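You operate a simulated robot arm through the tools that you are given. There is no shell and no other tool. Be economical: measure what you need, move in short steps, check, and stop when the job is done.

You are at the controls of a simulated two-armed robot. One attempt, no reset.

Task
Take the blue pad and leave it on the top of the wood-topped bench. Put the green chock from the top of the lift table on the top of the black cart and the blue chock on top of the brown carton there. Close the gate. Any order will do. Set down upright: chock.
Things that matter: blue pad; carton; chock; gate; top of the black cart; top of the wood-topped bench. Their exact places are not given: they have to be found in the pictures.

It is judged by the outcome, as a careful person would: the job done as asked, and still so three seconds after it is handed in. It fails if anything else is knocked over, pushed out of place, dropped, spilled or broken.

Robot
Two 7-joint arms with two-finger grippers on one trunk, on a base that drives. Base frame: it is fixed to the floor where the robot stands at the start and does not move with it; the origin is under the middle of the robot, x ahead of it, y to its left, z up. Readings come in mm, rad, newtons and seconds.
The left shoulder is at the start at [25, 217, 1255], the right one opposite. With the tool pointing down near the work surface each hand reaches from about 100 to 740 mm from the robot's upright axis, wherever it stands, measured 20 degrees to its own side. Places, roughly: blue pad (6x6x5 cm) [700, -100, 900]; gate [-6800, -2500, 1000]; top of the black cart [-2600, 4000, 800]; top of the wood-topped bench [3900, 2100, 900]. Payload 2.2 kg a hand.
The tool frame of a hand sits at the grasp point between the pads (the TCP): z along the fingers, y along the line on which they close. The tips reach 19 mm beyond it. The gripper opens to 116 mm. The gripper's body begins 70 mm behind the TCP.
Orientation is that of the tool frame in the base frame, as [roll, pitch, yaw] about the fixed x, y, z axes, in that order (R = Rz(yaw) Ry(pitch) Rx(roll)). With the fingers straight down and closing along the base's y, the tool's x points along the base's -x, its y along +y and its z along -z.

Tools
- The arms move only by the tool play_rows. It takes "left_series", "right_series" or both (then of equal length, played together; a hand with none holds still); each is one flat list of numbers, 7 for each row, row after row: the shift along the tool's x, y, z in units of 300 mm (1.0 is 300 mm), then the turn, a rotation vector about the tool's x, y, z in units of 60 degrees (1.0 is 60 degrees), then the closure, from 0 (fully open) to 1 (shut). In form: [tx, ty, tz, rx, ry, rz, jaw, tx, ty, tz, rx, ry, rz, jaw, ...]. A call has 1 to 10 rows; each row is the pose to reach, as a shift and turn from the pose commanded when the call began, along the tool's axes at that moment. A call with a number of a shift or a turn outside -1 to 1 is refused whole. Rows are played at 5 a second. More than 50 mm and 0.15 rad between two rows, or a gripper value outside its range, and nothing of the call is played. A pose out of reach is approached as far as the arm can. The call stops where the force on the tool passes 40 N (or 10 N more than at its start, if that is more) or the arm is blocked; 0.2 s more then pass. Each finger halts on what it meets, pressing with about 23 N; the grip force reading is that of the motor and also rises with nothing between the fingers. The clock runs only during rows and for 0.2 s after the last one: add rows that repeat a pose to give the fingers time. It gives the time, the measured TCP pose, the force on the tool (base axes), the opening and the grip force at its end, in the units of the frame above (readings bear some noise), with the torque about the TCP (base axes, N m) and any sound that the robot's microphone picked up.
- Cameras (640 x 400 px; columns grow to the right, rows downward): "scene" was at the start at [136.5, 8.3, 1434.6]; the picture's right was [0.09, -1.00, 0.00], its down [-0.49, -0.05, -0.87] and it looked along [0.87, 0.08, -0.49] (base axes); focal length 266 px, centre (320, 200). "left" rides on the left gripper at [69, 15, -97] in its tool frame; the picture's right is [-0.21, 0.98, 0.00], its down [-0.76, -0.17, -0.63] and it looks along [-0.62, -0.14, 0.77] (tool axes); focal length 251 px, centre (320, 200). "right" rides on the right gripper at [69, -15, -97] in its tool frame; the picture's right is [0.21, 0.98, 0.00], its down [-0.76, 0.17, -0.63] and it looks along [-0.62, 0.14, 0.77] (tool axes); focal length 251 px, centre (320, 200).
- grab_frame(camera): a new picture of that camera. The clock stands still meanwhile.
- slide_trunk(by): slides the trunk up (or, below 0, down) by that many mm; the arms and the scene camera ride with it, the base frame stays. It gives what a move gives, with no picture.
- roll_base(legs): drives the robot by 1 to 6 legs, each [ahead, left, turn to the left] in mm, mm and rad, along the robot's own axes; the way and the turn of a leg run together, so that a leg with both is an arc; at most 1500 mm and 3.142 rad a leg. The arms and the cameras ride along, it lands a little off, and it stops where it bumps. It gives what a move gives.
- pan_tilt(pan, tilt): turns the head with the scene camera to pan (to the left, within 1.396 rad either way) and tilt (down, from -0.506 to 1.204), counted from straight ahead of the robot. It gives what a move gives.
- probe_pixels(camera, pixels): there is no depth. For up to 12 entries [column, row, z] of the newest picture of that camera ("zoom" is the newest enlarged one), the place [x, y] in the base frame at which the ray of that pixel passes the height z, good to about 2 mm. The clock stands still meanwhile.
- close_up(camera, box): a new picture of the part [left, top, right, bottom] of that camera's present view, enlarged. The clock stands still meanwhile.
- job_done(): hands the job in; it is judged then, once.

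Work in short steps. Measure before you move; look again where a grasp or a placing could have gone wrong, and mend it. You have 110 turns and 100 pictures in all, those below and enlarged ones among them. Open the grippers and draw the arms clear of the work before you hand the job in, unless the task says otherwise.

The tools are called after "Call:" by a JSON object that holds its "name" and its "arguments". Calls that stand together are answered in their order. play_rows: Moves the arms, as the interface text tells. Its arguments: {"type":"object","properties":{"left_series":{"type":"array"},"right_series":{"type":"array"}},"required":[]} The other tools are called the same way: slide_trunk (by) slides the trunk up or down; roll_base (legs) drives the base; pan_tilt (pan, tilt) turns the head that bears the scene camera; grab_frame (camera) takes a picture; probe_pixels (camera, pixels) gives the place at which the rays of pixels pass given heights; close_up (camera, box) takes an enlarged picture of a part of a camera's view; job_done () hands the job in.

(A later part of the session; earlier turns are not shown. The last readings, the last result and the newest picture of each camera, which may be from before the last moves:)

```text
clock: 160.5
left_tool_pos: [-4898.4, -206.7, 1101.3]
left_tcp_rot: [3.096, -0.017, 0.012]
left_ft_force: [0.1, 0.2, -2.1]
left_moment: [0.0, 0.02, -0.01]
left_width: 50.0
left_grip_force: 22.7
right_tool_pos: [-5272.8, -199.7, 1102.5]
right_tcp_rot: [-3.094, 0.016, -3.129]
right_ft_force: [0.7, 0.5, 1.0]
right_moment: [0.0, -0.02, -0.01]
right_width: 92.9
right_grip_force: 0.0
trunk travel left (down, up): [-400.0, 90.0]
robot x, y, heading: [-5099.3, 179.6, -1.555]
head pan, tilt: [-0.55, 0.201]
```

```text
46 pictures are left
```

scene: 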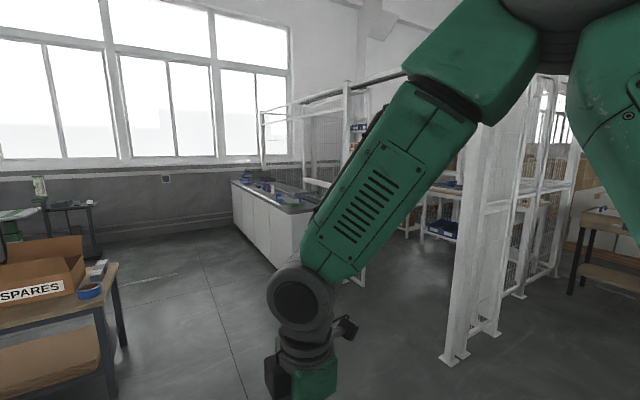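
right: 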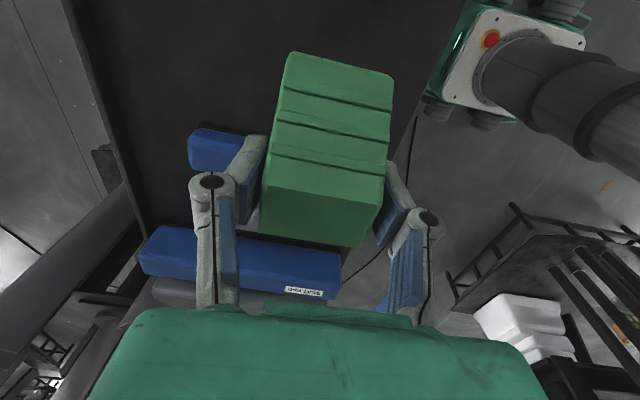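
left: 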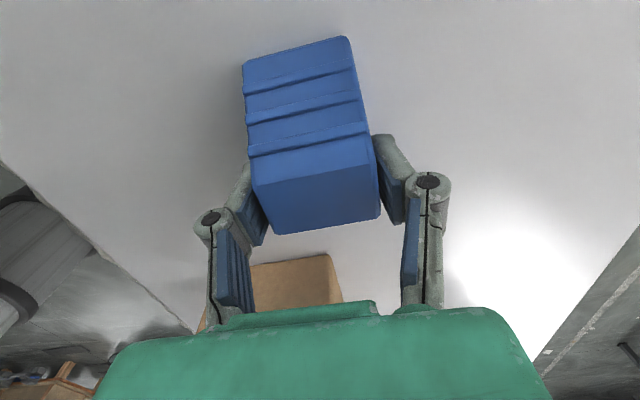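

I turn the robot right to face the cage so that I can look between the arms.

Call:
{"name": "roll_base", "arguments": {"legs": [[0, 0, -0.6]]}}

Call:
{"name": "pan_tilt", "arguments": {"pan": 0.0, "tilt": 0.2}}

Call:
{"name": "grab_frame", "arguments": {"camera": "scene"}}

Call:
{"name": "close_up", "arguments": {"camera": "scene", "box": [200, 70, 440, 260]}}

```text
clock: 162.6
left_tool_pos: [-5149.0, -255.4, 1101.1]
left_tcp_rot: [3.097, -0.017, -0.584]
left_ft_force: [0.1, 0.8, -2.7]
left_moment: [0.01, 0.03, 0.01]
left_width: 49.9
left_grip_force: 22.9
right_tool_pos: [-5456.2, -40.3, 1100.5]
right_tcp_rot: [-3.093, 0.017, 2.557]
right_ft_force: [0.6, 0.5, 0.3]
right_moment: [0.02, -0.02, 0.02]
right_width: 92.9
right_grip_force: 0.0
trunk travel left (down, up): [-400.0, 90.0]
robot x, y, heading: [-5104.6, 183.3, -2.147]
head pan, tilt: [-0.55, 0.201]
```

```text
clock: 163.5
left_tool_pos: [-5148.2, -252.7, 1103.3]
left_tcp_rot: [3.094, -0.018, -0.585]
left_ft_force: [0.2, 0.0, -3.2]
left_moment: [0.04, 0.01, 0.0]
left_width: 49.9
left_grip_force: 22.7
right_tool_pos: [-5454.3, -37.8, 1101.7]
right_tcp_rot: [-3.091, 0.018, 2.557]
right_ft_force: [-0.2, -0.4, -0.2]
right_moment: [0.02, 0.01, -0.02]
right_width: 93.0
right_grip_force: 0.1
trunk travel left (down, up): [-400.0, 90.0]
robot x, y, heading: [-5103.4, 178.7, -2.146]
head pan, tilt: [0.0, 0.201]
```

```text
45 pictures are left
```

scene: 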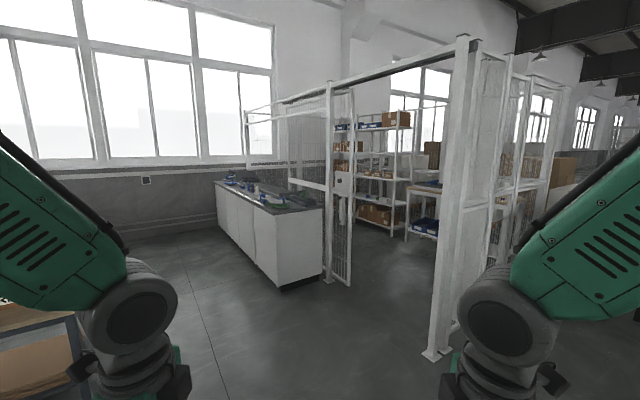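

```text
2.11 times, centred on (320, 165) of scene
```

zoom: 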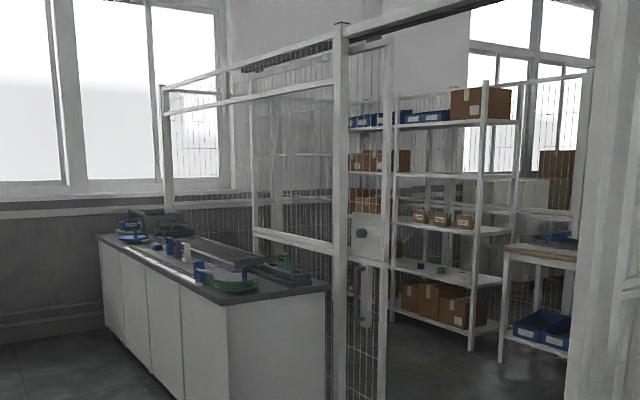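

It's a sliding gate: an overhead track runs from the left fence to the right post; the panel is slid open to the left, with a lock plate and vertical handle at about raw (341,213). I probe post bases and the gate edge.

Call:
{"name": "probe_pixels", "arguments": {"camera": "scene", "pixels": [[328, 282, 0], [348, 286, 0], [430, 357, 0], [283, 287, 100], [341, 213, 1000], [341, 213, 900], [341, 200, 1000], [330, 180, 1200], [320, 285, 0]]}}

Call:
{"name": "close_up", "arguments": {"camera": "scene", "box": [300, 140, 380, 300]}}

```text
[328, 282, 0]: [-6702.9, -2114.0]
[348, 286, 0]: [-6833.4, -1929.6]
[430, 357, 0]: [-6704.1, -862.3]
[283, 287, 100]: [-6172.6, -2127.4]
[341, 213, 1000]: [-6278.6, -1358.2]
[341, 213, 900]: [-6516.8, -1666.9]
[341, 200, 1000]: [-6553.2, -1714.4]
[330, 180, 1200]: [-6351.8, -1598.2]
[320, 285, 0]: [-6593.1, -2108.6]
```

```text
2.50 times, centred on (340, 220) of scene
```

zoom: 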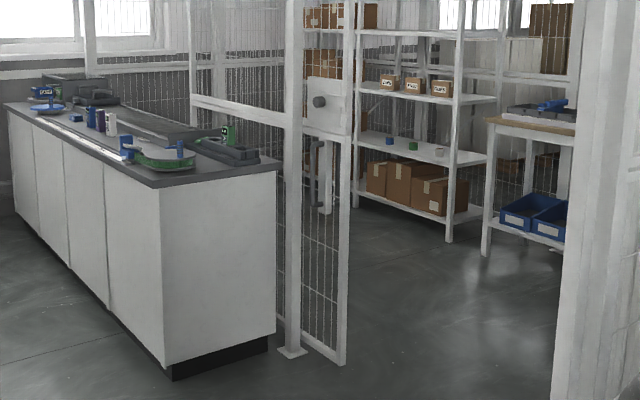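

The wall plane is x≈−6703 with posts at y≈−2114 and −862; the panel must slide +y about 1.05 m, pulled by the handle at roughly (−6720, −1960, 840). I drive to about (−5850, −1750) facing the wall to look closely.

Call:
{"name": "roll_base", "arguments": {"legs": [[0, 0, 0.206], [1035, 0, 0], [1035, 0, 0], [0, 0, -0.6], [0, 0, -0.6]]}}

Call:
{"name": "pan_tilt", "arguments": {"pan": 0.1, "tilt": 0.45}}

Call:
{"name": "grab_frame", "arguments": {"camera": "scene"}}

```text
clock: 177.8
left_tool_pos: [-6230.5, -1953.6, 1101.8]
left_tcp_rot: [3.093, -0.016, -1.562]
left_ft_force: [-0.2, 0.1, -3.8]
left_moment: [0.02, 0.01, -0.02]
left_width: 49.9
left_grip_force: 22.5
right_tool_pos: [-6224.4, -1579.0, 1101.5]
right_tcp_rot: [-3.091, 0.019, 1.578]
right_ft_force: [-0.3, -0.4, -0.4]
right_moment: [-0.02, -0.04, -0.01]
right_width: 92.9
right_grip_force: 0.0
trunk travel left (down, up): [-400.0, 90.0]
robot x, y, heading: [-5844.5, -1751.2, -3.124]
head pan, tilt: [0.0, 0.201]
```

```text
clock: 178.6
left_tool_pos: [-6229.2, -1952.8, 1102.5]
left_tcp_rot: [3.093, -0.018, -1.562]
left_ft_force: [0.4, 0.6, -3.4]
left_moment: [0.04, -0.01, -0.02]
left_width: 49.8
left_grip_force: 23.6
right_tool_pos: [-6222.3, -1578.0, 1102.6]
right_tcp_rot: [-3.088, 0.017, 1.578]
right_ft_force: [0.0, -0.1, -0.1]
right_moment: [0.02, 0.0, 0.01]
right_width: 92.8
right_grip_force: 0.1
trunk travel left (down, up): [-400.0, 90.0]
robot x, y, heading: [-5847.5, -1752.7, -3.127]
head pan, tilt: [0.099, 0.45]
```

```text
42 pictures are left
```

scene: 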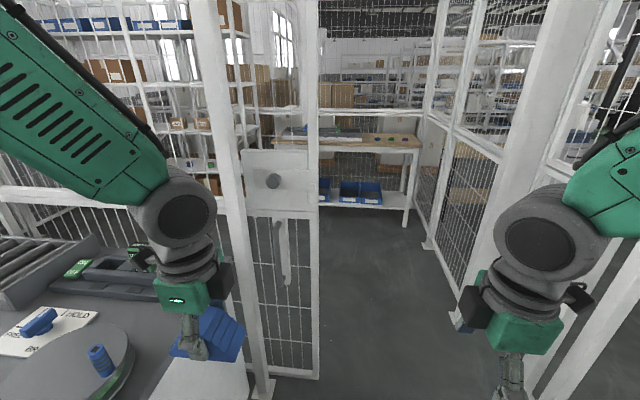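

The handle is now clear: bar from (278,222) to (287,284), knob at (272,181). I zoom in and probe the panel's bottom edge to fix its plane.

Call:
{"name": "close_up", "arguments": {"camera": "scene", "box": [220, 140, 340, 300]}}

Call:
{"name": "probe_pixels", "arguments": {"camera": "scene", "pixels": [[316, 379, 0], [316, 379, 50], [262, 398, 0], [280, 222, 950], [280, 222, 900], [287, 284, 800], [287, 284, 700], [272, 181, 1050], [272, 181, 1000], [317, 210, 950], [452, 312, 0], [535, 395, 0]]}}

```text
2.50 times, centred on (280, 220) of scene
```

zoom: 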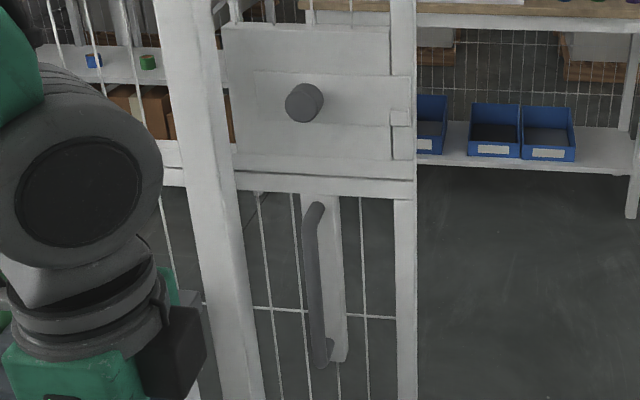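

```text
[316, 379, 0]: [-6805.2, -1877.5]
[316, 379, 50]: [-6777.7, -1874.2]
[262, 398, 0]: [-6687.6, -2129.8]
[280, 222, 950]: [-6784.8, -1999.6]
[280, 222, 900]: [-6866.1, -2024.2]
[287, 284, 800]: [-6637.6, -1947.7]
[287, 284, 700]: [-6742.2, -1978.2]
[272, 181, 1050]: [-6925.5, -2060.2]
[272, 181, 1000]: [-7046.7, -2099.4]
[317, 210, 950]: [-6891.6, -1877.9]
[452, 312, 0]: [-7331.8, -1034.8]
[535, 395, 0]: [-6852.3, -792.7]
```

The handle bar is vertical at about x −6735, y −1990, z 710–980. I turn the right hand so it can grip the bar from the front (first the yaw by 60°), and tuck the left hand with the blue chock aside.

Call:
{"name": "play_rows", "arguments": {"right_series": [0, 0, 0, 0, 0, 0.125, 0.2, 0, 0, 0, 0, 0, 0.25, 0.2, 0, 0, 0, 0, 0, 0.375, 0.2, 0, 0, 0, 0, 0, 0.5, 0.2, 0, 0, 0, 0, 0, 0.625, 0.2, 0, 0, 0, 0, 0, 0.75, 0.2, 0, 0, 0, 0, 0, 0.875, 0.2, 0, 0, 0, 0, 0, 1, 0.2], "left_series": [0.02, -0.02, -0.03, 0, 0, 0, 1, 0.05, -0.05, -0.06, 0, 0, 0, 1, 0.08, -0.08, -0.1, 0, 0, 0, 1, 0.11, -0.11, -0.13, 0, 0, 0, 1, 0.14, -0.14, -0.16, 0, 0, 0, 1, 0.17, -0.17, -0.18, 0, 0, 0, 1, 0.19, -0.19, -0.2, 0, 0, 0, 1, 0.2, -0.2, -0.2, 0, 0, 0, 1]}}

Call:
{"name": "play_rows", "arguments": {"right_series": [0, 0, 0, 0.028, -0.105, 0.051, 0.2, 0, 0, 0, 0.057, -0.21, 0.103, 0.2, 0, 0, 0, 0.085, -0.314, 0.154, 0.2, 0, 0, 0, 0.114, -0.419, 0.205, 0.2, 0, 0, 0, 0.142, -0.524, 0.257, 0.2, 0, 0, 0, 0.171, -0.629, 0.308, 0.2, 0, 0, 0, 0.199, -0.733, 0.359, 0.2, 0, 0, 0, 0.228, -0.838, 0.411, 0.2, 0, 0, 0, 0.256, -0.943, 0.462, 0.2, 0, 0, 0, 0.256, -0.943, 0.462, 0.2]}}

Call:
{"name": "grab_frame", "arguments": {"camera": "scene"}}

```text
clock: 180.4
left_tool_pos: [-6165.3, -2013.4, 1160.8]
left_tcp_rot: [3.091, -0.014, -1.565]
left_ft_force: [0.0, 0.1, -3.3]
left_moment: [0.02, -0.04, 0.01]
left_width: 50.0
left_grip_force: 23.2
right_tool_pos: [-6220.8, -1581.8, 1103.7]
right_tcp_rot: [-3.13, 0.054, 0.529]
right_ft_force: [-0.6, 1.3, 0.0]
right_moment: [0.01, 0.03, 0.01]
right_width: 92.7
right_grip_force: 0.1
trunk travel left (down, up): [-400.0, 90.0]
robot x, y, heading: [-5850.6, -1748.7, -3.128]
head pan, tilt: [0.099, 0.45]
```

```text
clock: 182.6
left_tool_pos: [-6163.9, -2013.6, 1161.8]
left_tcp_rot: [3.091, -0.017, -1.564]
left_ft_force: [0.3, 0.4, -2.3]
left_moment: [0.01, 0.0, 0.01]
left_width: 49.8
left_grip_force: 23.1
right_tool_pos: [-6281.7, -1619.1, 1105.3]
right_tcp_rot: [2.985, 1.083, -0.165]
right_ft_force: [1.2, 0.5, -0.5]
right_moment: [0.01, 0.01, 0.0]
right_width: 92.8
right_grip_force: 0.0
right hand out of reach, approached as far as the arm can: row 4, 5, 6, 7, 8, 9, 10
trunk travel left (down, up): [-400.0, 90.0]
robot x, y, heading: [-5845.1, -1753.6, -3.127]
head pan, tilt: [0.099, 0.45]
```

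```text
40 pictures are left
```

scene: 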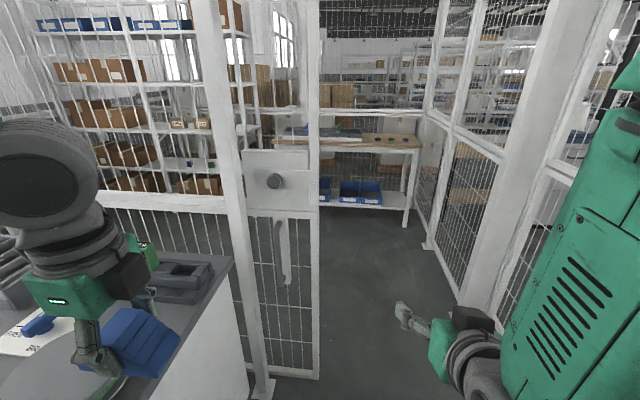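

The right hand now points forward (62° from vertical, level closing along y). I bring the base to about (−6062, −1852) with a turn–drive–turn.

Call:
{"name": "roll_base", "arguments": {"legs": [[0, 0, 0.42], [235, 0, 0], [0, 0, -0.42]]}}

Call:
{"name": "grab_frame", "arguments": {"camera": "scene"}}

```text
clock: 186.9
left_tool_pos: [-6380.7, -2112.2, 1159.2]
left_tcp_rot: [3.092, -0.015, -1.563]
left_ft_force: [0.2, -0.5, -2.7]
left_moment: [0.02, 0.0, 0.02]
left_width: 49.7
left_grip_force: 22.8
right_tool_pos: [-6494.7, -1716.9, 1097.9]
right_tcp_rot: [2.989, 1.066, -0.168]
right_ft_force: [0.8, 0.0, -0.7]
right_moment: [-0.01, 0.01, 0.01]
right_width: 92.9
right_grip_force: 0.1
trunk travel left (down, up): [-400.0, 90.0]
robot x, y, heading: [-6060.6, -1847.4, -3.126]
head pan, tilt: [0.099, 0.45]
```

```text
39 pictures are left
```

scene: 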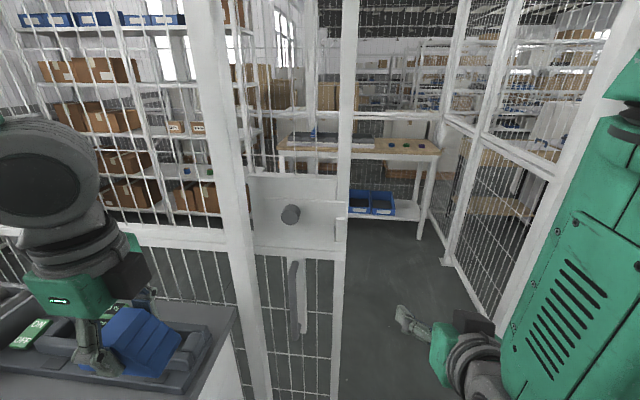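

I triangulate the handle with this second viewpoint: top end (293,264), bottom (297,333), knob (290,213).

Call:
{"name": "probe_pixels", "arguments": {"camera": "scene", "pixels": [[293, 264, 980], [293, 264, 900], [297, 333, 800], [297, 333, 700], [290, 213, 1100], [290, 213, 1000], [291, 300, 850], [291, 300, 900]]}}

Call:
{"name": "close_up", "arguments": {"camera": "scene", "box": [240, 190, 360, 350]}}

```text
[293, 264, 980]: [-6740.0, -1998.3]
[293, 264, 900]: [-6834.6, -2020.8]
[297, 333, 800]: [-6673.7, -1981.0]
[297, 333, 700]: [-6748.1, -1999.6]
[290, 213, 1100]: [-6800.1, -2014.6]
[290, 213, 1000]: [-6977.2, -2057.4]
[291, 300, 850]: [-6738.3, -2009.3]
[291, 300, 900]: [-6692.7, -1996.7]
```

```text
2.50 times, centred on (300, 270) of scene
```

zoom: 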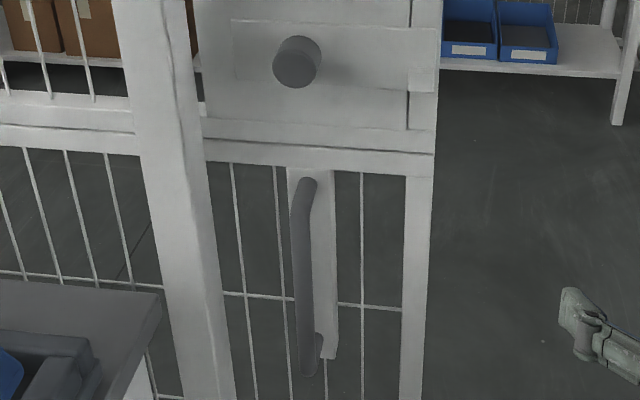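

Bar centre is at about (−6738, −2001, 850). I move the left hand further aside and bring the right hand to a pre-grasp 100 mm back along its pointing direction.

Call:
{"name": "play_rows", "arguments": {"left_series": [0.05, 0, -0.05, 0, 0, 0, 1, 0.12, 0, -0.1, 0, 0, 0, 1, 0.2, 0, -0.17, 0, 0, 0, 1, 0.27, 0, -0.23, 0, 0, 0, 1, 0.3, 0, -0.25, 0, 0, 0, 1]}}

Call:
{"name": "play_rows", "arguments": {"right_series": [0.035, 0.076, 0.065, 0, 0, 0, 0.2, 0.087, 0.19, 0.163, 0, 0, 0, 0.2, 0.14, 0.303, 0.26, 0, 0, 0, 0.2, 0.192, 0.417, 0.358, 0, 0, 0, 0.2, 0.244, 0.53, 0.456, 0, 0, 0, 0.2, 0.297, 0.644, 0.553, 0, 0, 0, 0.2, 0.349, 0.757, 0.651, 0, 0, 0, 0.2, 0.397, 0.86, 0.739, 0, 0, 0, 0.2, 0.419, 0.909, 0.781, 0, 0, 0, 0.2, 0.419, 0.909, 0.781, 0, 0, 0, 0.2]}}

Call:
{"name": "grab_frame", "arguments": {"camera": "scene"}}

Call:
{"name": "grab_frame", "arguments": {"camera": "right"}}

```text
clock: 188.1
left_tool_pos: [-6372.8, -2197.0, 1238.9]
left_tcp_rot: [3.09, -0.019, -1.564]
left_ft_force: [-0.8, -0.8, -2.7]
left_moment: [-0.02, -0.04, -0.02]
left_width: 49.9
left_grip_force: 23.2
right_tool_pos: [-6492.4, -1712.1, 1098.6]
right_tcp_rot: [2.978, 1.066, -0.178]
right_ft_force: [1.1, 0.5, -0.1]
right_moment: [-0.03, 0.01, 0.01]
right_width: 93.1
right_grip_force: 0.2
trunk travel left (down, up): [-400.0, 90.0]
robot x, y, heading: [-6059.8, -1849.0, -3.123]
head pan, tilt: [0.099, 0.45]
```

```text
clock: 190.3
left_tool_pos: [-6372.4, -2198.9, 1238.2]
left_tcp_rot: [3.091, -0.018, -1.563]
left_ft_force: [0.5, 0.1, -3.3]
left_moment: [0.01, 0.05, 0.04]
left_width: 49.7
left_grip_force: 22.7
right_tool_pos: [-6648.1, -2000.2, 896.8]
right_tcp_rot: [2.985, 1.066, -0.169]
right_ft_force: [0.0, -0.1, 0.5]
right_moment: [0.0, 0.0, -0.02]
right_width: 92.7
right_grip_force: 0.0
trunk travel left (down, up): [-400.0, 90.0]
robot x, y, heading: [-6059.3, -1850.6, -3.127]
head pan, tilt: [0.099, 0.45]
```

```text
37 pictures are left
```

scene: 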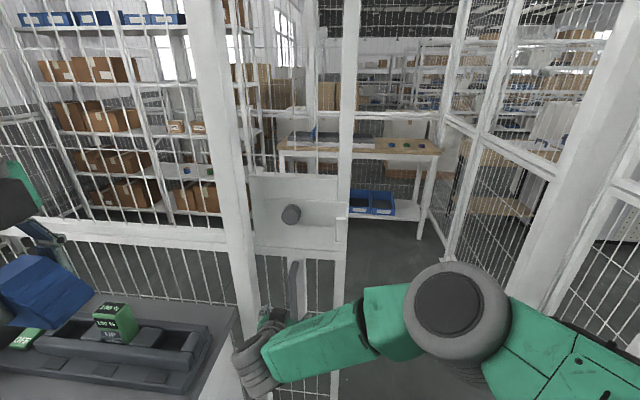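

```text
36 pictures are left
```

right: 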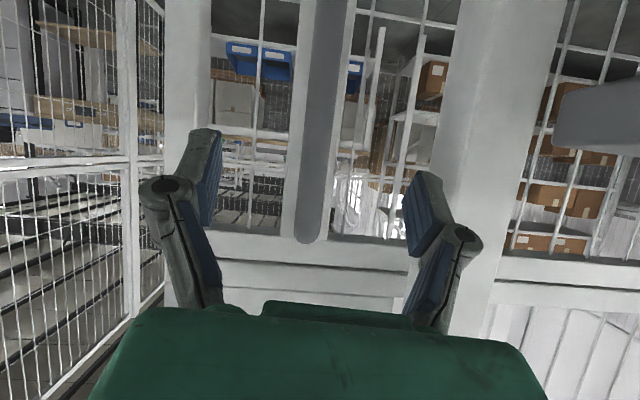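

The bar lies nicely between the fingers (column ~325 between 205 and 425). I advance 100 mm along the tool and then close.

Call:
{"name": "play_rows", "arguments": {"right_series": [0, 0, 0.07, 0, 0, 0, 0.2, 0, 0, 0.15, 0, 0, 0, 0.2, 0, 0, 0.23, 0, 0, 0, 0.2, 0, 0, 0.29, 0, 0, 0, 0.2, 0, 0, 0.32, 0, 0, 0, 0.2, 0, 0, 0.32, 0, 0, 0, 0.2]}}

Call:
{"name": "grab_frame", "arguments": {"camera": "right"}}

```text
clock: 191.7
left_tool_pos: [-6373.6, -2200.0, 1238.1]
left_tcp_rot: [3.091, -0.02, -1.565]
left_ft_force: [0.2, -0.1, -3.2]
left_moment: [0.04, 0.0, 0.0]
left_width: 50.2
left_grip_force: 23.5
right_tool_pos: [-6731.4, -1976.1, 849.8]
right_tcp_rot: [3.015, 1.072, -0.164]
right_ft_force: [-0.4, 0.1, -0.3]
right_moment: [-0.01, 0.01, 0.01]
right_width: 92.8
right_grip_force: 0.0
right hand out of reach, approached as far as the arm can: row 4, 5, 6
trunk travel left (down, up): [-400.0, 90.0]
robot x, y, heading: [-6059.4, -1851.7, -3.127]
head pan, tilt: [0.099, 0.45]
```

```text
35 pictures are left
```

right: 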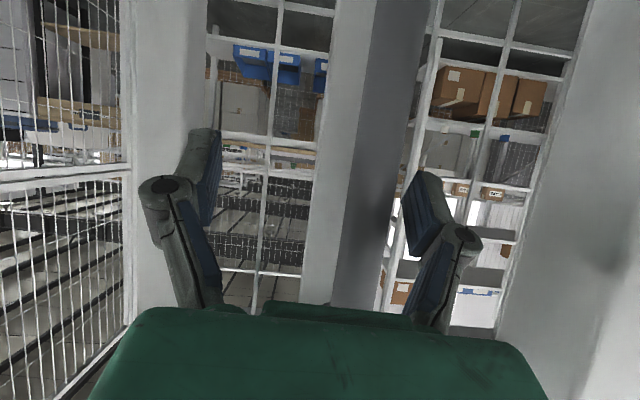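

The reach ends just short (TCP at (−6731,−1976)), but the bar is between the fingers; I close on it.

Call:
{"name": "play_rows", "arguments": {"right_series": [0, 0, 0, 0, 0, 0, 0.4, 0, 0, 0, 0, 0, 0, 0.6, 0, 0, 0, 0, 0, 0, 0.8, 0, 0, 0, 0, 0, 0, 1, 0, 0, 0, 0, 0, 0, 1]}}

Call:
{"name": "grab_frame", "arguments": {"camera": "right"}}

```text
clock: 192.9
left_tool_pos: [-6374.0, -2200.8, 1238.9]
left_tcp_rot: [3.091, -0.018, -1.565]
left_ft_force: [-0.4, -0.8, -3.5]
left_moment: [0.06, -0.02, -0.01]
left_width: 49.8
left_grip_force: 22.9
right_tool_pos: [-6729.6, -1980.1, 850.6]
right_tcp_rot: [3.007, 1.072, -0.17]
right_ft_force: [-2.1, -4.9, 1.1]
right_moment: [-0.17, -0.46, -0.06]
right_width: 18.1
right_grip_force: 43.0
trunk travel left (down, up): [-400.0, 90.0]
robot x, y, heading: [-6056.9, -1850.3, -3.125]
head pan, tilt: [0.099, 0.45]
```

```text
34 pictures are left
```

right: 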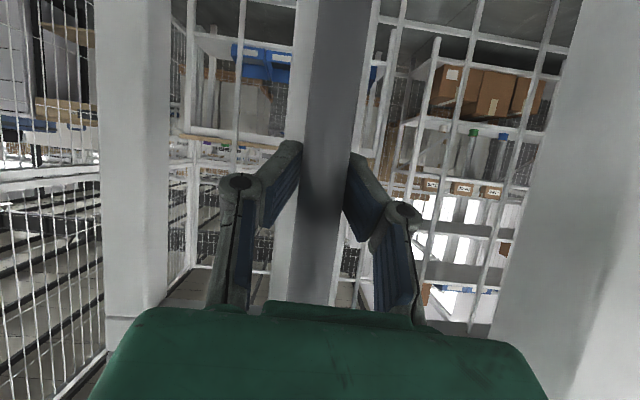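

The bar is gripped (18 mm). I slide the gate +y by 240 mm in gentle rows and watch the force.

Call:
{"name": "play_rows", "arguments": {"right_series": [-0.005, -0.06, 0, 0, 0, 0, 1, -0.011, -0.14, 0, 0, 0, 0, 1, -0.02, -0.24, 0.001, 0, 0, 0, 1, -0.028, -0.34, 0.003, 0, 0, 0, 1, -0.036, -0.44, 0.005, 0, 0, 0, 1, -0.044, -0.54, 0.006, 0, 0, 0, 1, -0.052, -0.64, 0.008, 0, 0, 0, 1, -0.06, -0.74, 0.01, 0, 0, 0, 1, -0.065, -0.8, 0.012, 0, 0, 0, 1]}}

```text
clock: 193.1
left_tool_pos: [-6373.7, -2195.9, 1239.7]
left_tcp_rot: [3.091, -0.022, -1.563]
left_ft_force: [0.4, -0.3, -2.1]
left_moment: [-0.01, 0.03, 0.01]
left_width: 50.0
left_grip_force: 23.1
right_tool_pos: [-6730.4, -1978.4, 852.2]
right_tcp_rot: [3.003, 1.073, -0.173]
right_ft_force: [-18.4, -7.8, -11.8]
right_moment: [-0.26, -0.26, 0.17]
right_width: 17.7
right_grip_force: 42.8
trunk travel left (down, up): [-400.0, 90.0]
robot x, y, heading: [-6061.0, -1850.1, -3.131]
head pan, tilt: [0.099, 0.45]
stopped in row 1 (right hand): the force on the tool passed its limit at 53 N (the readings are from after the stop); the commanded pose is now the measured one
```

The stop came mostly from the commanded/measured mismatch; the command is now reset. I retry slowly.

Call:
{"name": "play_rows", "arguments": {"right_series": [-0.003, -0.03, 0, 0, 0, 0, 1, -0.006, -0.07, 0, 0, 0, 0, 1, -0.01, -0.12, 0.001, 0, 0, 0, 1, -0.016, -0.19, 0.002, 0, 0, 0, 1, -0.022, -0.27, 0.003, 0, 0, 0, 1, -0.03, -0.36, 0.004, 0, 0, 0, 1, -0.037, -0.45, 0.005, 0, 0, 0, 1, -0.044, -0.54, 0.006, 0, 0, 0, 1, -0.048, -0.6, 0.008, 0, 0, 0, 1]}}

```text
clock: 194.7
left_tool_pos: [-6367.4, -2186.5, 1242.2]
left_tcp_rot: [3.089, -0.029, -1.566]
left_ft_force: [-0.1, 0.1, -2.8]
left_moment: [0.02, 0.0, -0.04]
left_width: 50.2
left_grip_force: 23.1
right_tool_pos: [-6728.9, -1839.8, 855.7]
right_tcp_rot: [3.002, 1.083, -0.191]
right_ft_force: [-40.0, 7.9, -29.3]
right_moment: [0.2, 0.37, -0.04]
right_width: 19.2
right_grip_force: 43.9
trunk travel left (down, up): [-400.0, 90.0]
robot x, y, heading: [-6060.5, -1847.1, -3.132]
head pan, tilt: [0.099, 0.45]
stopped in row 7 (right hand): the force on the tool passed its limit at 41 N (the readings are from after the stop); the commanded pose is now the measured one
```

The gate slid 140 mm; a pull along the finger direction has built up (force ≈ (−40, 8, −29)). I relax by pushing 10 mm toward the wall along the tool, then continue.

Call:
{"name": "play_rows", "arguments": {"right_series": [0, 0, 0.015, 0, 0, 0, 1, 0, 0, 0.03, 0, 0, 0, 1, -0.002, -0.03, 0.035, 0, 0, 0, 1, -0.006, -0.08, 0.04, 0, 0, 0, 1, -0.012, -0.15, 0.045, 0, 0, 0, 1, -0.019, -0.23, 0.05, 0, 0, 0, 1, -0.026, -0.31, 0.055, 0, 0, 0, 1, -0.033, -0.39, 0.06, 0, 0, 0, 1, -0.039, -0.46, 0.063, 0, 0, 0, 1, -0.042, -0.5, 0.065, 0, 0, 0, 1]}}

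```text
clock: 196.9
left_tool_pos: [-6361.0, -2180.2, 1245.0]
left_tcp_rot: [3.082, -0.032, -1.565]
left_ft_force: [-0.2, -0.4, -2.9]
left_moment: [-0.01, 0.04, -0.01]
left_width: 49.7
left_grip_force: 23.1
right_tool_pos: [-6738.8, -1687.7, 854.1]
right_tcp_rot: [2.984, 1.093, -0.2]
right_ft_force: [-6.4, 3.6, 17.7]
right_moment: [0.16, -0.15, 0.03]
right_width: 12.2
right_grip_force: 38.9
trunk travel left (down, up): [-400.0, 90.0]
robot x, y, heading: [-6064.6, -1848.4, -3.13]
head pan, tilt: [0.099, 0.45]
```

Moved another 150 mm with low force, but the width dropped to 12 mm; I check with the hand camera.

Call:
{"name": "grab_frame", "arguments": {"camera": "right"}}

Call:
{"name": "grab_frame", "arguments": {"camera": "scene"}}

```text
33 pictures are left
```

right: 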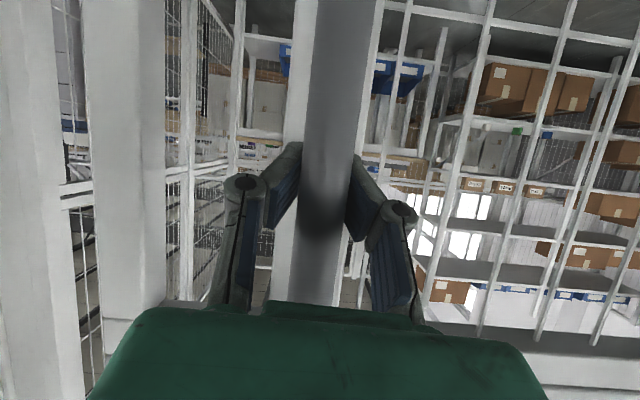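

```text
32 pictures are left
```

scene: 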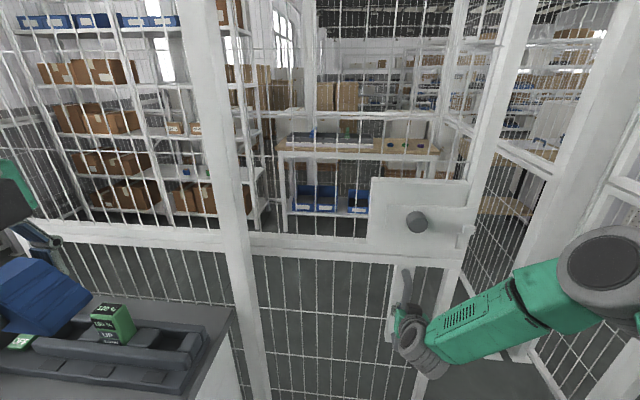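

The grip holds and the gate slides. I continue 240 mm more.

Call:
{"name": "play_rows", "arguments": {"right_series": [-0.004, -0.05, 0.001, 0, 0, 0, 1, -0.01, -0.12, 0.002, 0, 0, 0, 1, -0.018, -0.2, 0.004, 0, 0, 0, 1, -0.026, -0.29, 0.006, 0, 0, 0, 1, -0.035, -0.39, 0.008, 0, 0, 0, 1, -0.044, -0.49, 0.01, 0, 0, 0, 1, -0.053, -0.59, 0.012, 0, 0, 0, 1, -0.062, -0.69, 0.014, 0, 0, 0, 1, -0.069, -0.76, 0.015, 0, 0, 0, 1, -0.073, -0.8, 0.016, 0, 0, 0, 1]}}

```text
clock: 199.1
left_tool_pos: [-6364.3, -2187.7, 1244.8]
left_tcp_rot: [3.084, -0.026, -1.565]
left_ft_force: [0.1, -0.1, -3.1]
left_moment: [0.02, -0.03, 0.0]
left_width: 49.9
left_grip_force: 23.3
right_tool_pos: [-6739.7, -1450.7, 852.5]
right_tcp_rot: [2.998, 1.089, -0.196]
right_ft_force: [-18.4, 18.1, 9.8]
right_moment: [0.06, 1.18, 0.14]
right_width: 10.9
right_grip_force: 37.5
trunk travel left (down, up): [-400.0, 90.0]
robot x, y, heading: [-6063.3, -1847.8, -3.134]
head pan, tilt: [0.099, 0.45]
```

Good progress (y −1451). Another 150 mm before the reach limit.

Call:
{"name": "play_rows", "arguments": {"right_series": [-0.004, -0.05, 0.001, 0, 0, 0, 1, -0.01, -0.12, 0.002, 0, 0, 0, 1, -0.018, -0.2, 0.004, 0, 0, 0, 1, -0.026, -0.29, 0.006, 0, 0, 0, 1, -0.034, -0.38, 0.008, 0, 0, 0, 1, -0.041, -0.45, 0.01, 0, 0, 0, 1, -0.045, -0.5, 0.01, 0, 0, 0, 1, -0.045, -0.5, 0.01, 0, 0, 0, 1]}}

Call:
{"name": "grab_frame", "arguments": {"camera": "scene"}}

```text
clock: 200.9
left_tool_pos: [-6361.6, -2176.2, 1247.3]
left_tcp_rot: [3.081, -0.034, -1.567]
left_ft_force: [0.3, 0.0, -2.4]
left_moment: [0.0, 0.02, 0.01]
left_width: 50.2
left_grip_force: 23.6
right_tool_pos: [-6740.5, -1292.3, 853.1]
right_tcp_rot: [2.973, 1.096, -0.212]
right_ft_force: [-28.5, 13.1, 12.1]
right_moment: [-0.31, 0.66, 0.14]
right_width: 9.5
right_grip_force: 37.4
trunk travel left (down, up): [-400.0, 90.0]
robot x, y, heading: [-6062.8, -1845.3, -3.128]
head pan, tilt: [0.099, 0.45]
```

```text
31 pictures are left
```

scene: 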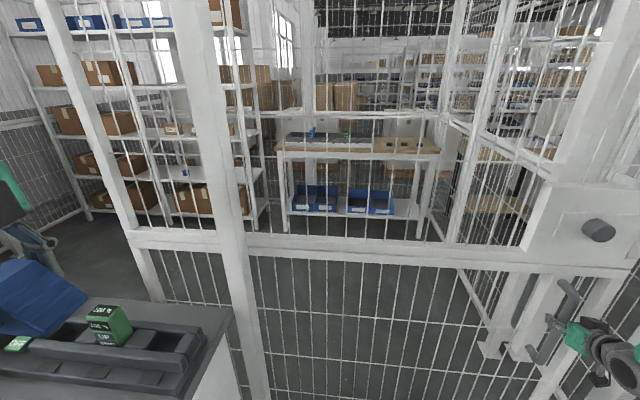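

The gate has moved ~690 mm. I release, back the hand off along its axis, and reposition the base ~340 mm to the right using reverse/turn legs.

Call:
{"name": "play_rows", "arguments": {"right_series": [0, 0, 0, 0, 0, 0, 0.7, 0, 0, 0, 0, 0, 0, 0.4, 0, 0, 0, 0, 0, 0, 0.2, 0, 0, -0.1, 0, 0, 0, 0.2, 0, 0, -0.22, 0, 0, 0, 0.2, 0, 0, -0.36, 0, 0, 0, 0.2, 0, 0, -0.5, 0, 0, 0, 0.2, 0, 0, -0.62, 0, 0, 0, 0.2, 0, 0, -0.7, 0, 0, 0, 0.2]}}

Call:
{"name": "roll_base", "arguments": {"legs": [[-100, 0, 0], [0, 0, 0.6], [-600, 0, 0], [0, 0, -0.6], [595, 0, 0]]}}

Call:
{"name": "pan_tilt", "arguments": {"pan": -0.2, "tilt": 0.4}}

Call:
{"name": "grab_frame", "arguments": {"camera": "scene"}}

```text
clock: 202.9
left_tool_pos: [-6362.8, -2189.2, 1243.4]
left_tcp_rot: [3.082, -0.026, -1.564]
left_ft_force: [0.7, 0.4, -2.7]
left_moment: [0.0, 0.03, -0.03]
left_width: 49.9
left_grip_force: 23.2
right_tool_pos: [-6551.5, -1310.5, 950.2]
right_tcp_rot: [2.991, 1.086, -0.189]
right_ft_force: [-0.8, 0.9, 0.6]
right_moment: [0.0, -0.01, 0.0]
right_width: 92.4
right_grip_force: 0.0
trunk travel left (down, up): [-400.0, 90.0]
robot x, y, heading: [-6059.8, -1848.4, -3.124]
head pan, tilt: [0.099, 0.45]
```

```text
clock: 213.3
left_tool_pos: [-6361.4, -1851.7, 1243.6]
left_tcp_rot: [3.081, -0.023, -1.568]
left_ft_force: [-0.5, 0.5, -3.2]
left_moment: [0.02, 0.02, 0.0]
left_width: 49.9
left_grip_force: 23.4
right_tool_pos: [-6551.1, -972.3, 949.9]
right_tcp_rot: [2.995, 1.087, -0.187]
right_ft_force: [0.2, -0.5, -0.5]
right_moment: [0.02, -0.02, -0.02]
right_width: 93.0
right_grip_force: 0.1
trunk travel left (down, up): [-400.0, 90.0]
robot x, y, heading: [-6061.7, -1509.3, -3.133]
head pan, tilt: [0.099, 0.45]
```

```text
clock: 214.1
left_tool_pos: [-6360.5, -1850.4, 1244.2]
left_tcp_rot: [3.081, -0.026, -1.566]
left_ft_force: [-0.4, 0.1, -2.8]
left_moment: [0.0, -0.01, 0.0]
left_width: 50.0
left_grip_force: 23.1
right_tool_pos: [-6548.6, -969.7, 949.0]
right_tcp_rot: [2.99, 1.087, -0.192]
right_ft_force: [-0.7, 0.8, 0.1]
right_moment: [-0.01, 0.01, 0.04]
right_width: 92.9
right_grip_force: 0.2
trunk travel left (down, up): [-400.0, 90.0]
robot x, y, heading: [-6061.6, -1512.7, -3.134]
head pan, tilt: [-0.201, 0.4]
```

```text
30 pictures are left
```

scene: 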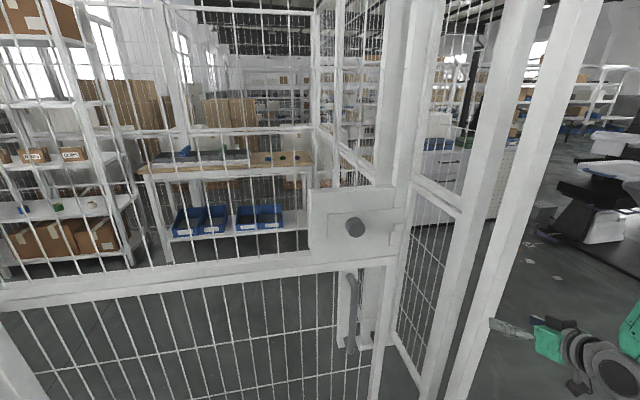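

I see the handle at (352,280–350), the leading edge near column 400, and the closing post at columns ~450–500. I zoom and probe.

Call:
{"name": "close_up", "arguments": {"camera": "scene", "box": [300, 160, 520, 400]}}

Call:
{"name": "probe_pixels", "arguments": {"camera": "scene", "pixels": [[352, 310, 850], [350, 285, 900], [350, 335, 800], [403, 255, 980], [440, 365, 400], [440, 365, 300], [475, 230, 1000], [475, 230, 950]]}}

```text
1.67 times, centred on (410, 280) of scene
```

zoom: 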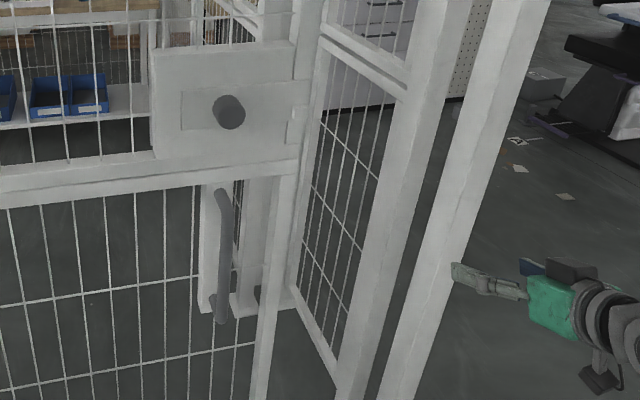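

```text
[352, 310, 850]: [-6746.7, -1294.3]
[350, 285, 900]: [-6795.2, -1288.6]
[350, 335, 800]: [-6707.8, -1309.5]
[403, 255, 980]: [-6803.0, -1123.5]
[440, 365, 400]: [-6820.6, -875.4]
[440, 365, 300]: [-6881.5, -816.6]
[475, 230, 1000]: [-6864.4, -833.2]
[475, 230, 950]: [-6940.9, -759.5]
```

Remaining travel is about 290 mm (handle from y −1297 to ≈ −1000). I bring the hand back in front of the handle.

Call:
{"name": "play_rows", "arguments": {"right_series": [0.006, 0.07, 0.025, 0, 0, 0, 0.2, 0.018, 0.18, 0.065, 0, 0, 0, 0.2, 0.032, 0.32, 0.115, 0, 0, 0, 0.2, 0.046, 0.47, 0.17, 0, 0, 0, 0.2, 0.061, 0.62, 0.224, 0, 0, 0, 0.2, 0.076, 0.77, 0.28, 0, 0, 0, 0.2, 0.09, 0.92, 0.33, 0, 0, 0, 0.2, 0.098, 1.0, 0.361, 0, 0, 0, 0.2, 0.098, 1.0, 0.361, 0, 0, 0, 0.2]}}

Call:
{"name": "play_rows", "arguments": {"right_series": [0, 0.05, 0, 0, 0, 0, 0.2, 0, 0.092, 0, 0, 0, 0, 0.2, 0, 0.092, 0, 0, 0, 0, 0.2, 0, 0.092, 0, 0, 0, 0, 0.2]}}

Call:
{"name": "grab_frame", "arguments": {"camera": "right"}}

```text
clock: 216.1
left_tool_pos: [-6359.3, -1851.1, 1244.3]
left_tcp_rot: [3.079, -0.027, -1.567]
left_ft_force: [0.1, 0.0, -2.5]
left_moment: [0.0, 0.03, 0.0]
left_width: 50.1
left_grip_force: 23.5
right_tool_pos: [-6648.2, -1270.8, 895.8]
right_tcp_rot: [2.994, 1.087, -0.189]
right_ft_force: [-0.2, -0.7, 0.2]
right_moment: [0.02, -0.01, -0.02]
right_width: 92.8
right_grip_force: 0.0
trunk travel left (down, up): [-400.0, 90.0]
robot x, y, heading: [-6061.3, -1513.0, -3.134]
head pan, tilt: [-0.201, 0.4]
```

```text
clock: 217.1
left_tool_pos: [-6360.6, -1850.5, 1244.4]
left_tcp_rot: [3.08, -0.026, -1.568]
left_ft_force: [-0.6, 0.6, -3.4]
left_moment: [0.0, -0.03, -0.04]
left_width: 49.8
left_grip_force: 23.4
right_tool_pos: [-6650.8, -1296.5, 896.5]
right_tcp_rot: [2.993, 1.085, -0.193]
right_ft_force: [-0.7, -0.2, 0.6]
right_moment: [0.01, -0.04, 0.02]
right_width: 92.6
right_grip_force: 0.1
trunk travel left (down, up): [-400.0, 90.0]
robot x, y, heading: [-6059.2, -1513.2, -3.128]
head pan, tilt: [-0.201, 0.4]
```

```text
28 pictures are left
```

right: 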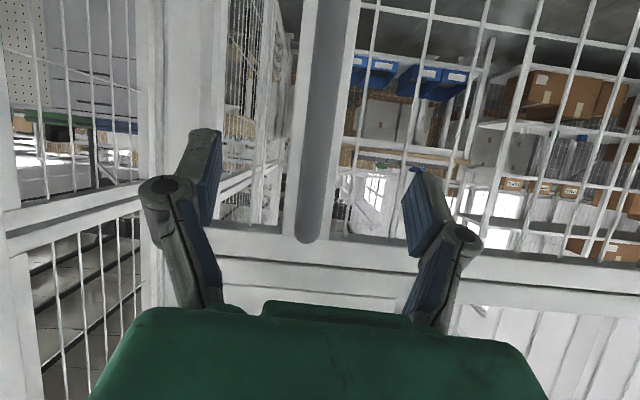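

Bar centred again. I advance 93 mm and close.

Call:
{"name": "play_rows", "arguments": {"right_series": [0, 0, 0.08, 0, 0, 0, 0.2, 0, 0, 0.17, 0, 0, 0, 0.2, 0, 0, 0.25, 0, 0, 0, 0.2, 0, 0, 0.31, 0, 0, 0, 0.2, 0, 0, 0.31, 0, 0, 0, 0.4, 0, 0, 0.31, 0, 0, 0, 0.6, 0, 0, 0.31, 0, 0, 0, 0.8, 0, 0, 0.31, 0, 0, 0, 1, 0, 0, 0.31, 0, 0, 0, 1]}}

Call:
{"name": "play_rows", "arguments": {"right_series": [-0.003, -0.03, 0, 0, 0, 0, 1, -0.007, -0.08, 0.001, 0, 0, 0, 1, -0.014, -0.15, 0.002, 0, 0, 0, 1, -0.022, -0.24, 0.004, 0, 0, 0, 1, -0.031, -0.34, 0.006, 0, 0, 0, 1, -0.04, -0.44, 0.008, 0, 0, 0, 1, -0.048, -0.54, 0.01, 0, 0, 0, 1, -0.056, -0.63, 0.012, 0, 0, 0, 1, -0.062, -0.7, 0.014, 0, 0, 0, 1]}}

```text
clock: 219.1
left_tool_pos: [-6361.8, -1849.3, 1243.9]
left_tcp_rot: [3.081, -0.027, -1.567]
left_ft_force: [-0.1, -0.3, -3.0]
left_moment: [0.03, 0.03, 0.01]
left_width: 50.1
left_grip_force: 23.0
right_tool_pos: [-6733.2, -1295.5, 853.6]
right_tcp_rot: [2.993, 1.088, -0.192]
right_ft_force: [-2.8, 8.0, -2.2]
right_moment: [0.23, 0.06, -0.03]
right_width: 15.3
right_grip_force: 41.5
trunk travel left (down, up): [-400.0, 90.0]
robot x, y, heading: [-6062.9, -1509.3, -3.128]
head pan, tilt: [-0.201, 0.4]
```

```text
clock: 221.1
left_tool_pos: [-6362.3, -1842.4, 1244.8]
left_tcp_rot: [3.086, -0.032, -1.567]
left_ft_force: [0.2, 0.5, -1.7]
left_moment: [0.02, -0.01, 0.02]
left_width: 50.0
left_grip_force: 23.3
right_tool_pos: [-6735.1, -1074.0, 855.1]
right_tcp_rot: [2.988, 1.091, -0.201]
right_ft_force: [-13.6, 10.1, 4.7]
right_moment: [0.33, -0.7, 0.01]
right_width: 14.7
right_grip_force: 40.8
trunk travel left (down, up): [-400.0, 90.0]
robot x, y, heading: [-6062.2, -1510.3, -3.134]
head pan, tilt: [-0.201, 0.4]
```

Handle is at y −1074 with light forces. I look before the final stretch.

Call:
{"name": "grab_frame", "arguments": {"camera": "scene"}}

```text
27 pictures are left
```

scene: 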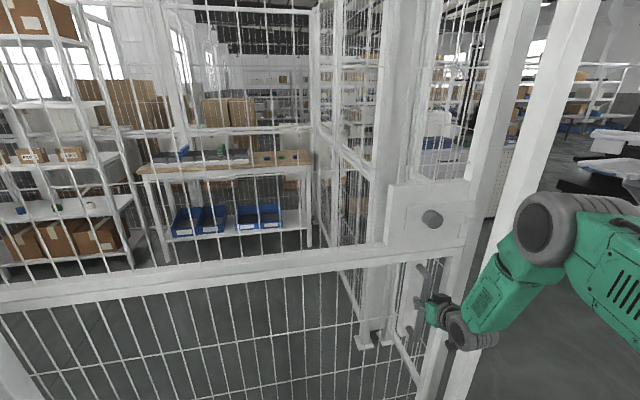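

The edge is nearly at the post. I keep sliding in slower steps until it meets the stop.

Call:
{"name": "play_rows", "arguments": {"right_series": [-0.003, -0.03, 0, 0, 0, 0, 1, -0.006, -0.07, 0.001, 0, 0, 0, 1, -0.01, -0.11, 0.002, 0, 0, 0, 1, -0.014, -0.15, 0.003, 0, 0, 0, 1, -0.017, -0.19, 0.003, 0, 0, 0, 1, -0.021, -0.23, 0.004, 0, 0, 0, 1, -0.025, -0.27, 0.005, 0, 0, 0, 1, -0.028, -0.31, 0.006, 0, 0, 0, 1, -0.031, -0.34, 0.007, 0, 0, 0, 1, -0.033, -0.37, 0.007, 0, 0, 0, 1]}}

Call:
{"name": "close_up", "arguments": {"camera": "scene", "box": [340, 100, 560, 400]}}

```text
clock: 223.3
left_tool_pos: [-6362.3, -1849.7, 1243.3]
left_tcp_rot: [3.084, -0.026, -1.569]
left_ft_force: [0.6, 0.0, -3.1]
left_moment: [0.04, -0.01, -0.01]
left_width: 50.0
left_grip_force: 23.4
right_tool_pos: [-6735.3, -969.6, 854.4]
right_tcp_rot: [2.99, 1.091, -0.197]
right_ft_force: [-24.4, 10.3, 4.1]
right_moment: [-0.07, 1.4, 0.13]
right_width: 14.3
right_grip_force: 40.5
trunk travel left (down, up): [-400.0, 90.0]
robot x, y, heading: [-6059.7, -1510.7, -3.135]
head pan, tilt: [-0.201, 0.4]
```

```text
1.33 times, centred on (450, 250) of scene
```

zoom: 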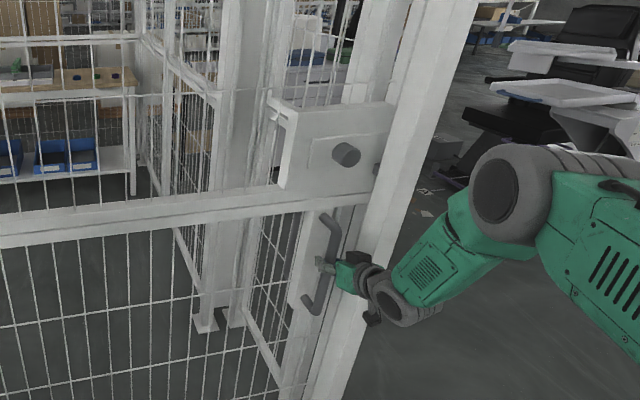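

Almost there; the panel edge is now behind the front post. I creep on until resistance.

Call:
{"name": "play_rows", "arguments": {"right_series": [-0.002, -0.02, 0, 0, 0, 0, 1, -0.004, -0.04, 0.001, 0, 0, 0, 1, -0.006, -0.06, 0.001, 0, 0, 0, 1, -0.007, -0.08, 0.002, 0, 0, 0, 1, -0.009, -0.1, 0.002, 0, 0, 0, 1, -0.011, -0.12, 0.003, 0, 0, 0, 1, -0.013, -0.14, 0.003, 0, 0, 0, 1, -0.015, -0.16, 0.004, 0, 0, 0, 1, -0.015, -0.16, 0.004, 0, 0, 0, 1]}}

Call:
{"name": "grab_frame", "arguments": {"camera": "right"}}

```text
clock: 224.2
left_tool_pos: [-6357.3, -1849.6, 1242.0]
left_tcp_rot: [3.086, -0.029, -1.563]
left_ft_force: [0.4, 0.5, -3.8]
left_moment: [-0.02, 0.0, -0.01]
left_width: 49.5
left_grip_force: 22.8
right_tool_pos: [-6735.6, -967.5, 854.0]
right_tcp_rot: [2.97, 1.087, -0.188]
right_ft_force: [-12.0, -19.0, -1.6]
right_moment: [-0.08, -0.86, -0.09]
right_width: 14.3
right_grip_force: 40.2
trunk travel left (down, up): [-400.0, 90.0]
robot x, y, heading: [-6062.1, -1516.3, -3.128]
head pan, tilt: [-0.201, 0.4]
stopped in row 4 (right hand): the force on the tool passed its limit at 42 N (the readings are from after the stop); the commanded pose is now the measured one
```

```text
25 pictures are left
```

right: 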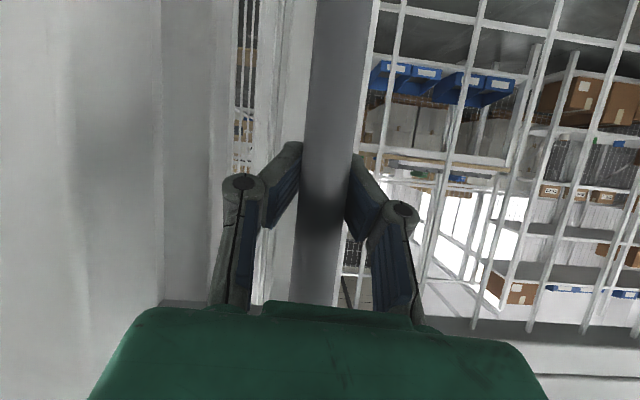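

The resistance acts at the TCP (no moment about z), so the gate is against its stop. I release, back off, and check.

Call:
{"name": "play_rows", "arguments": {"right_series": [0, 0, 0, 0, 0, 0, 0.7, 0, 0, 0, 0, 0, 0, 0.45, 0, 0, 0, 0, 0, 0, 0.3, 0, 0, -0.1, 0, 0, 0, 0.3, 0, 0, -0.22, 0, 0, 0, 0.3, 0, 0, -0.36, 0, 0, 0, 0.3, 0, 0, -0.5, 0, 0, 0, 0.3, 0, 0, -0.62, 0, 0, 0, 0.3, 0, 0, -0.7, 0, 0, 0, 0.3]}}

Call:
{"name": "roll_base", "arguments": {"legs": [[-500, 0, 0]]}}

Call:
{"name": "grab_frame", "arguments": {"camera": "scene"}}

Call:
{"name": "close_up", "arguments": {"camera": "scene", "box": [340, 100, 460, 340]}}

```text
clock: 226.2
left_tool_pos: [-6354.7, -1849.9, 1244.3]
left_tcp_rot: [3.083, -0.028, -1.566]
left_ft_force: [0.5, 0.4, -2.5]
left_moment: [0.01, 0.03, -0.04]
left_width: 50.0
left_grip_force: 23.3
right_tool_pos: [-6544.1, -962.1, 949.6]
right_tcp_rot: [2.976, 1.086, -0.192]
right_ft_force: [0.3, -1.1, 0.4]
right_moment: [-0.02, -0.02, 0.0]
right_width: 81.3
right_grip_force: 0.0
trunk travel left (down, up): [-400.0, 90.0]
robot x, y, heading: [-6058.2, -1507.8, -3.127]
head pan, tilt: [-0.201, 0.4]
```

```text
clock: 229.1
left_tool_pos: [-5852.1, -1841.9, 1244.1]
left_tcp_rot: [3.084, -0.028, -1.559]
left_ft_force: [0.9, 0.0, -3.5]
left_moment: [0.03, -0.03, -0.02]
left_width: 49.9
left_grip_force: 23.0
right_tool_pos: [-6047.3, -957.4, 947.9]
right_tcp_rot: [2.975, 1.083, -0.185]
right_ft_force: [0.1, 0.4, -0.8]
right_moment: [0.05, 0.01, 0.01]
right_width: 81.1
right_grip_force: 0.0
trunk travel left (down, up): [-400.0, 90.0]
robot x, y, heading: [-5558.8, -1508.0, -3.123]
head pan, tilt: [-0.201, 0.4]
```

```text
24 pictures are left
```

scene: 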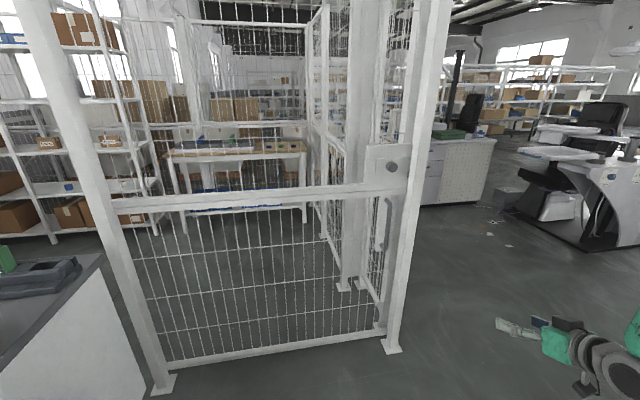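

```text
1.67 times, centred on (400, 220) of scene
```

zoom: 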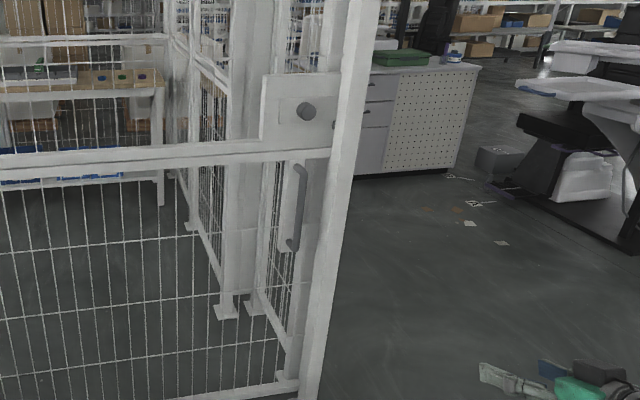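

The gate fully closes the doorway. I fold both arms back to the carrying pose (right hand pointing down again) before the drive home.

Call:
{"name": "play_rows", "arguments": {"right_series": [-0.023, 0.098, -0.05, 0.003, 0.1, -0.008, 0.2, -0.046, 0.196, -0.1, 0.006, 0.2, -0.016, 0.2, -0.069, 0.295, -0.152, 0.009, 0.3, -0.025, 0.2, -0.092, 0.393, -0.203, 0.012, 0.4, -0.033, 0.2, -0.115, 0.491, -0.253, 0.015, 0.5, -0.041, 0.2, -0.139, 0.589, -0.304, 0.018, 0.6, -0.049, 0.2, -0.162, 0.687, -0.355, 0.021, 0.7, -0.057, 0.2, -0.185, 0.786, -0.406, 0.024, 0.8, -0.066, 0.2, -0.208, 0.884, -0.456, 0.027, 0.9, -0.074, 0.2, -0.231, 0.982, -0.507, 0.03, 0.998, -0.082, 0.2], "left_series": [-0.02, 0.015, 0.01, 0, 0, 0, 1, -0.06, 0.04, 0.03, 0, 0, 0, 1, -0.11, 0.08, 0.06, 0, 0, 0, 1, -0.16, 0.12, 0.1, 0, 0, 0, 1, -0.22, 0.16, 0.13, 0, 0, 0, 1, -0.28, 0.2, 0.16, 0, 0, 0, 1, -0.33, 0.24, 0.19, 0, 0, 0, 1, -0.38, 0.27, 0.22, 0, 0, 0, 1, -0.42, 0.29, 0.24, 0, 0, 0, 1, -0.43, 0.3, 0.25, 0, 0, 0, 1]}}

```text
clock: 231.3
left_tool_pos: [-5946.8, -1718.8, 1170.2]
left_tcp_rot: [3.082, -0.027, -1.558]
left_ft_force: [0.3, 0.7, -3.7]
left_moment: [0.01, 0.02, 0.04]
left_width: 50.0
left_grip_force: 22.8
right_tool_pos: [-5951.8, -1247.9, 1105.9]
right_tcp_rot: [3.134, 0.049, 0.013]
right_ft_force: [0.5, -0.2, -0.5]
right_moment: [0.02, 0.03, 0.0]
right_width: 92.9
right_grip_force: 0.0
trunk travel left (down, up): [-400.0, 90.0]
robot x, y, heading: [-5560.4, -1503.2, -3.12]
head pan, tilt: [-0.201, 0.4]
```

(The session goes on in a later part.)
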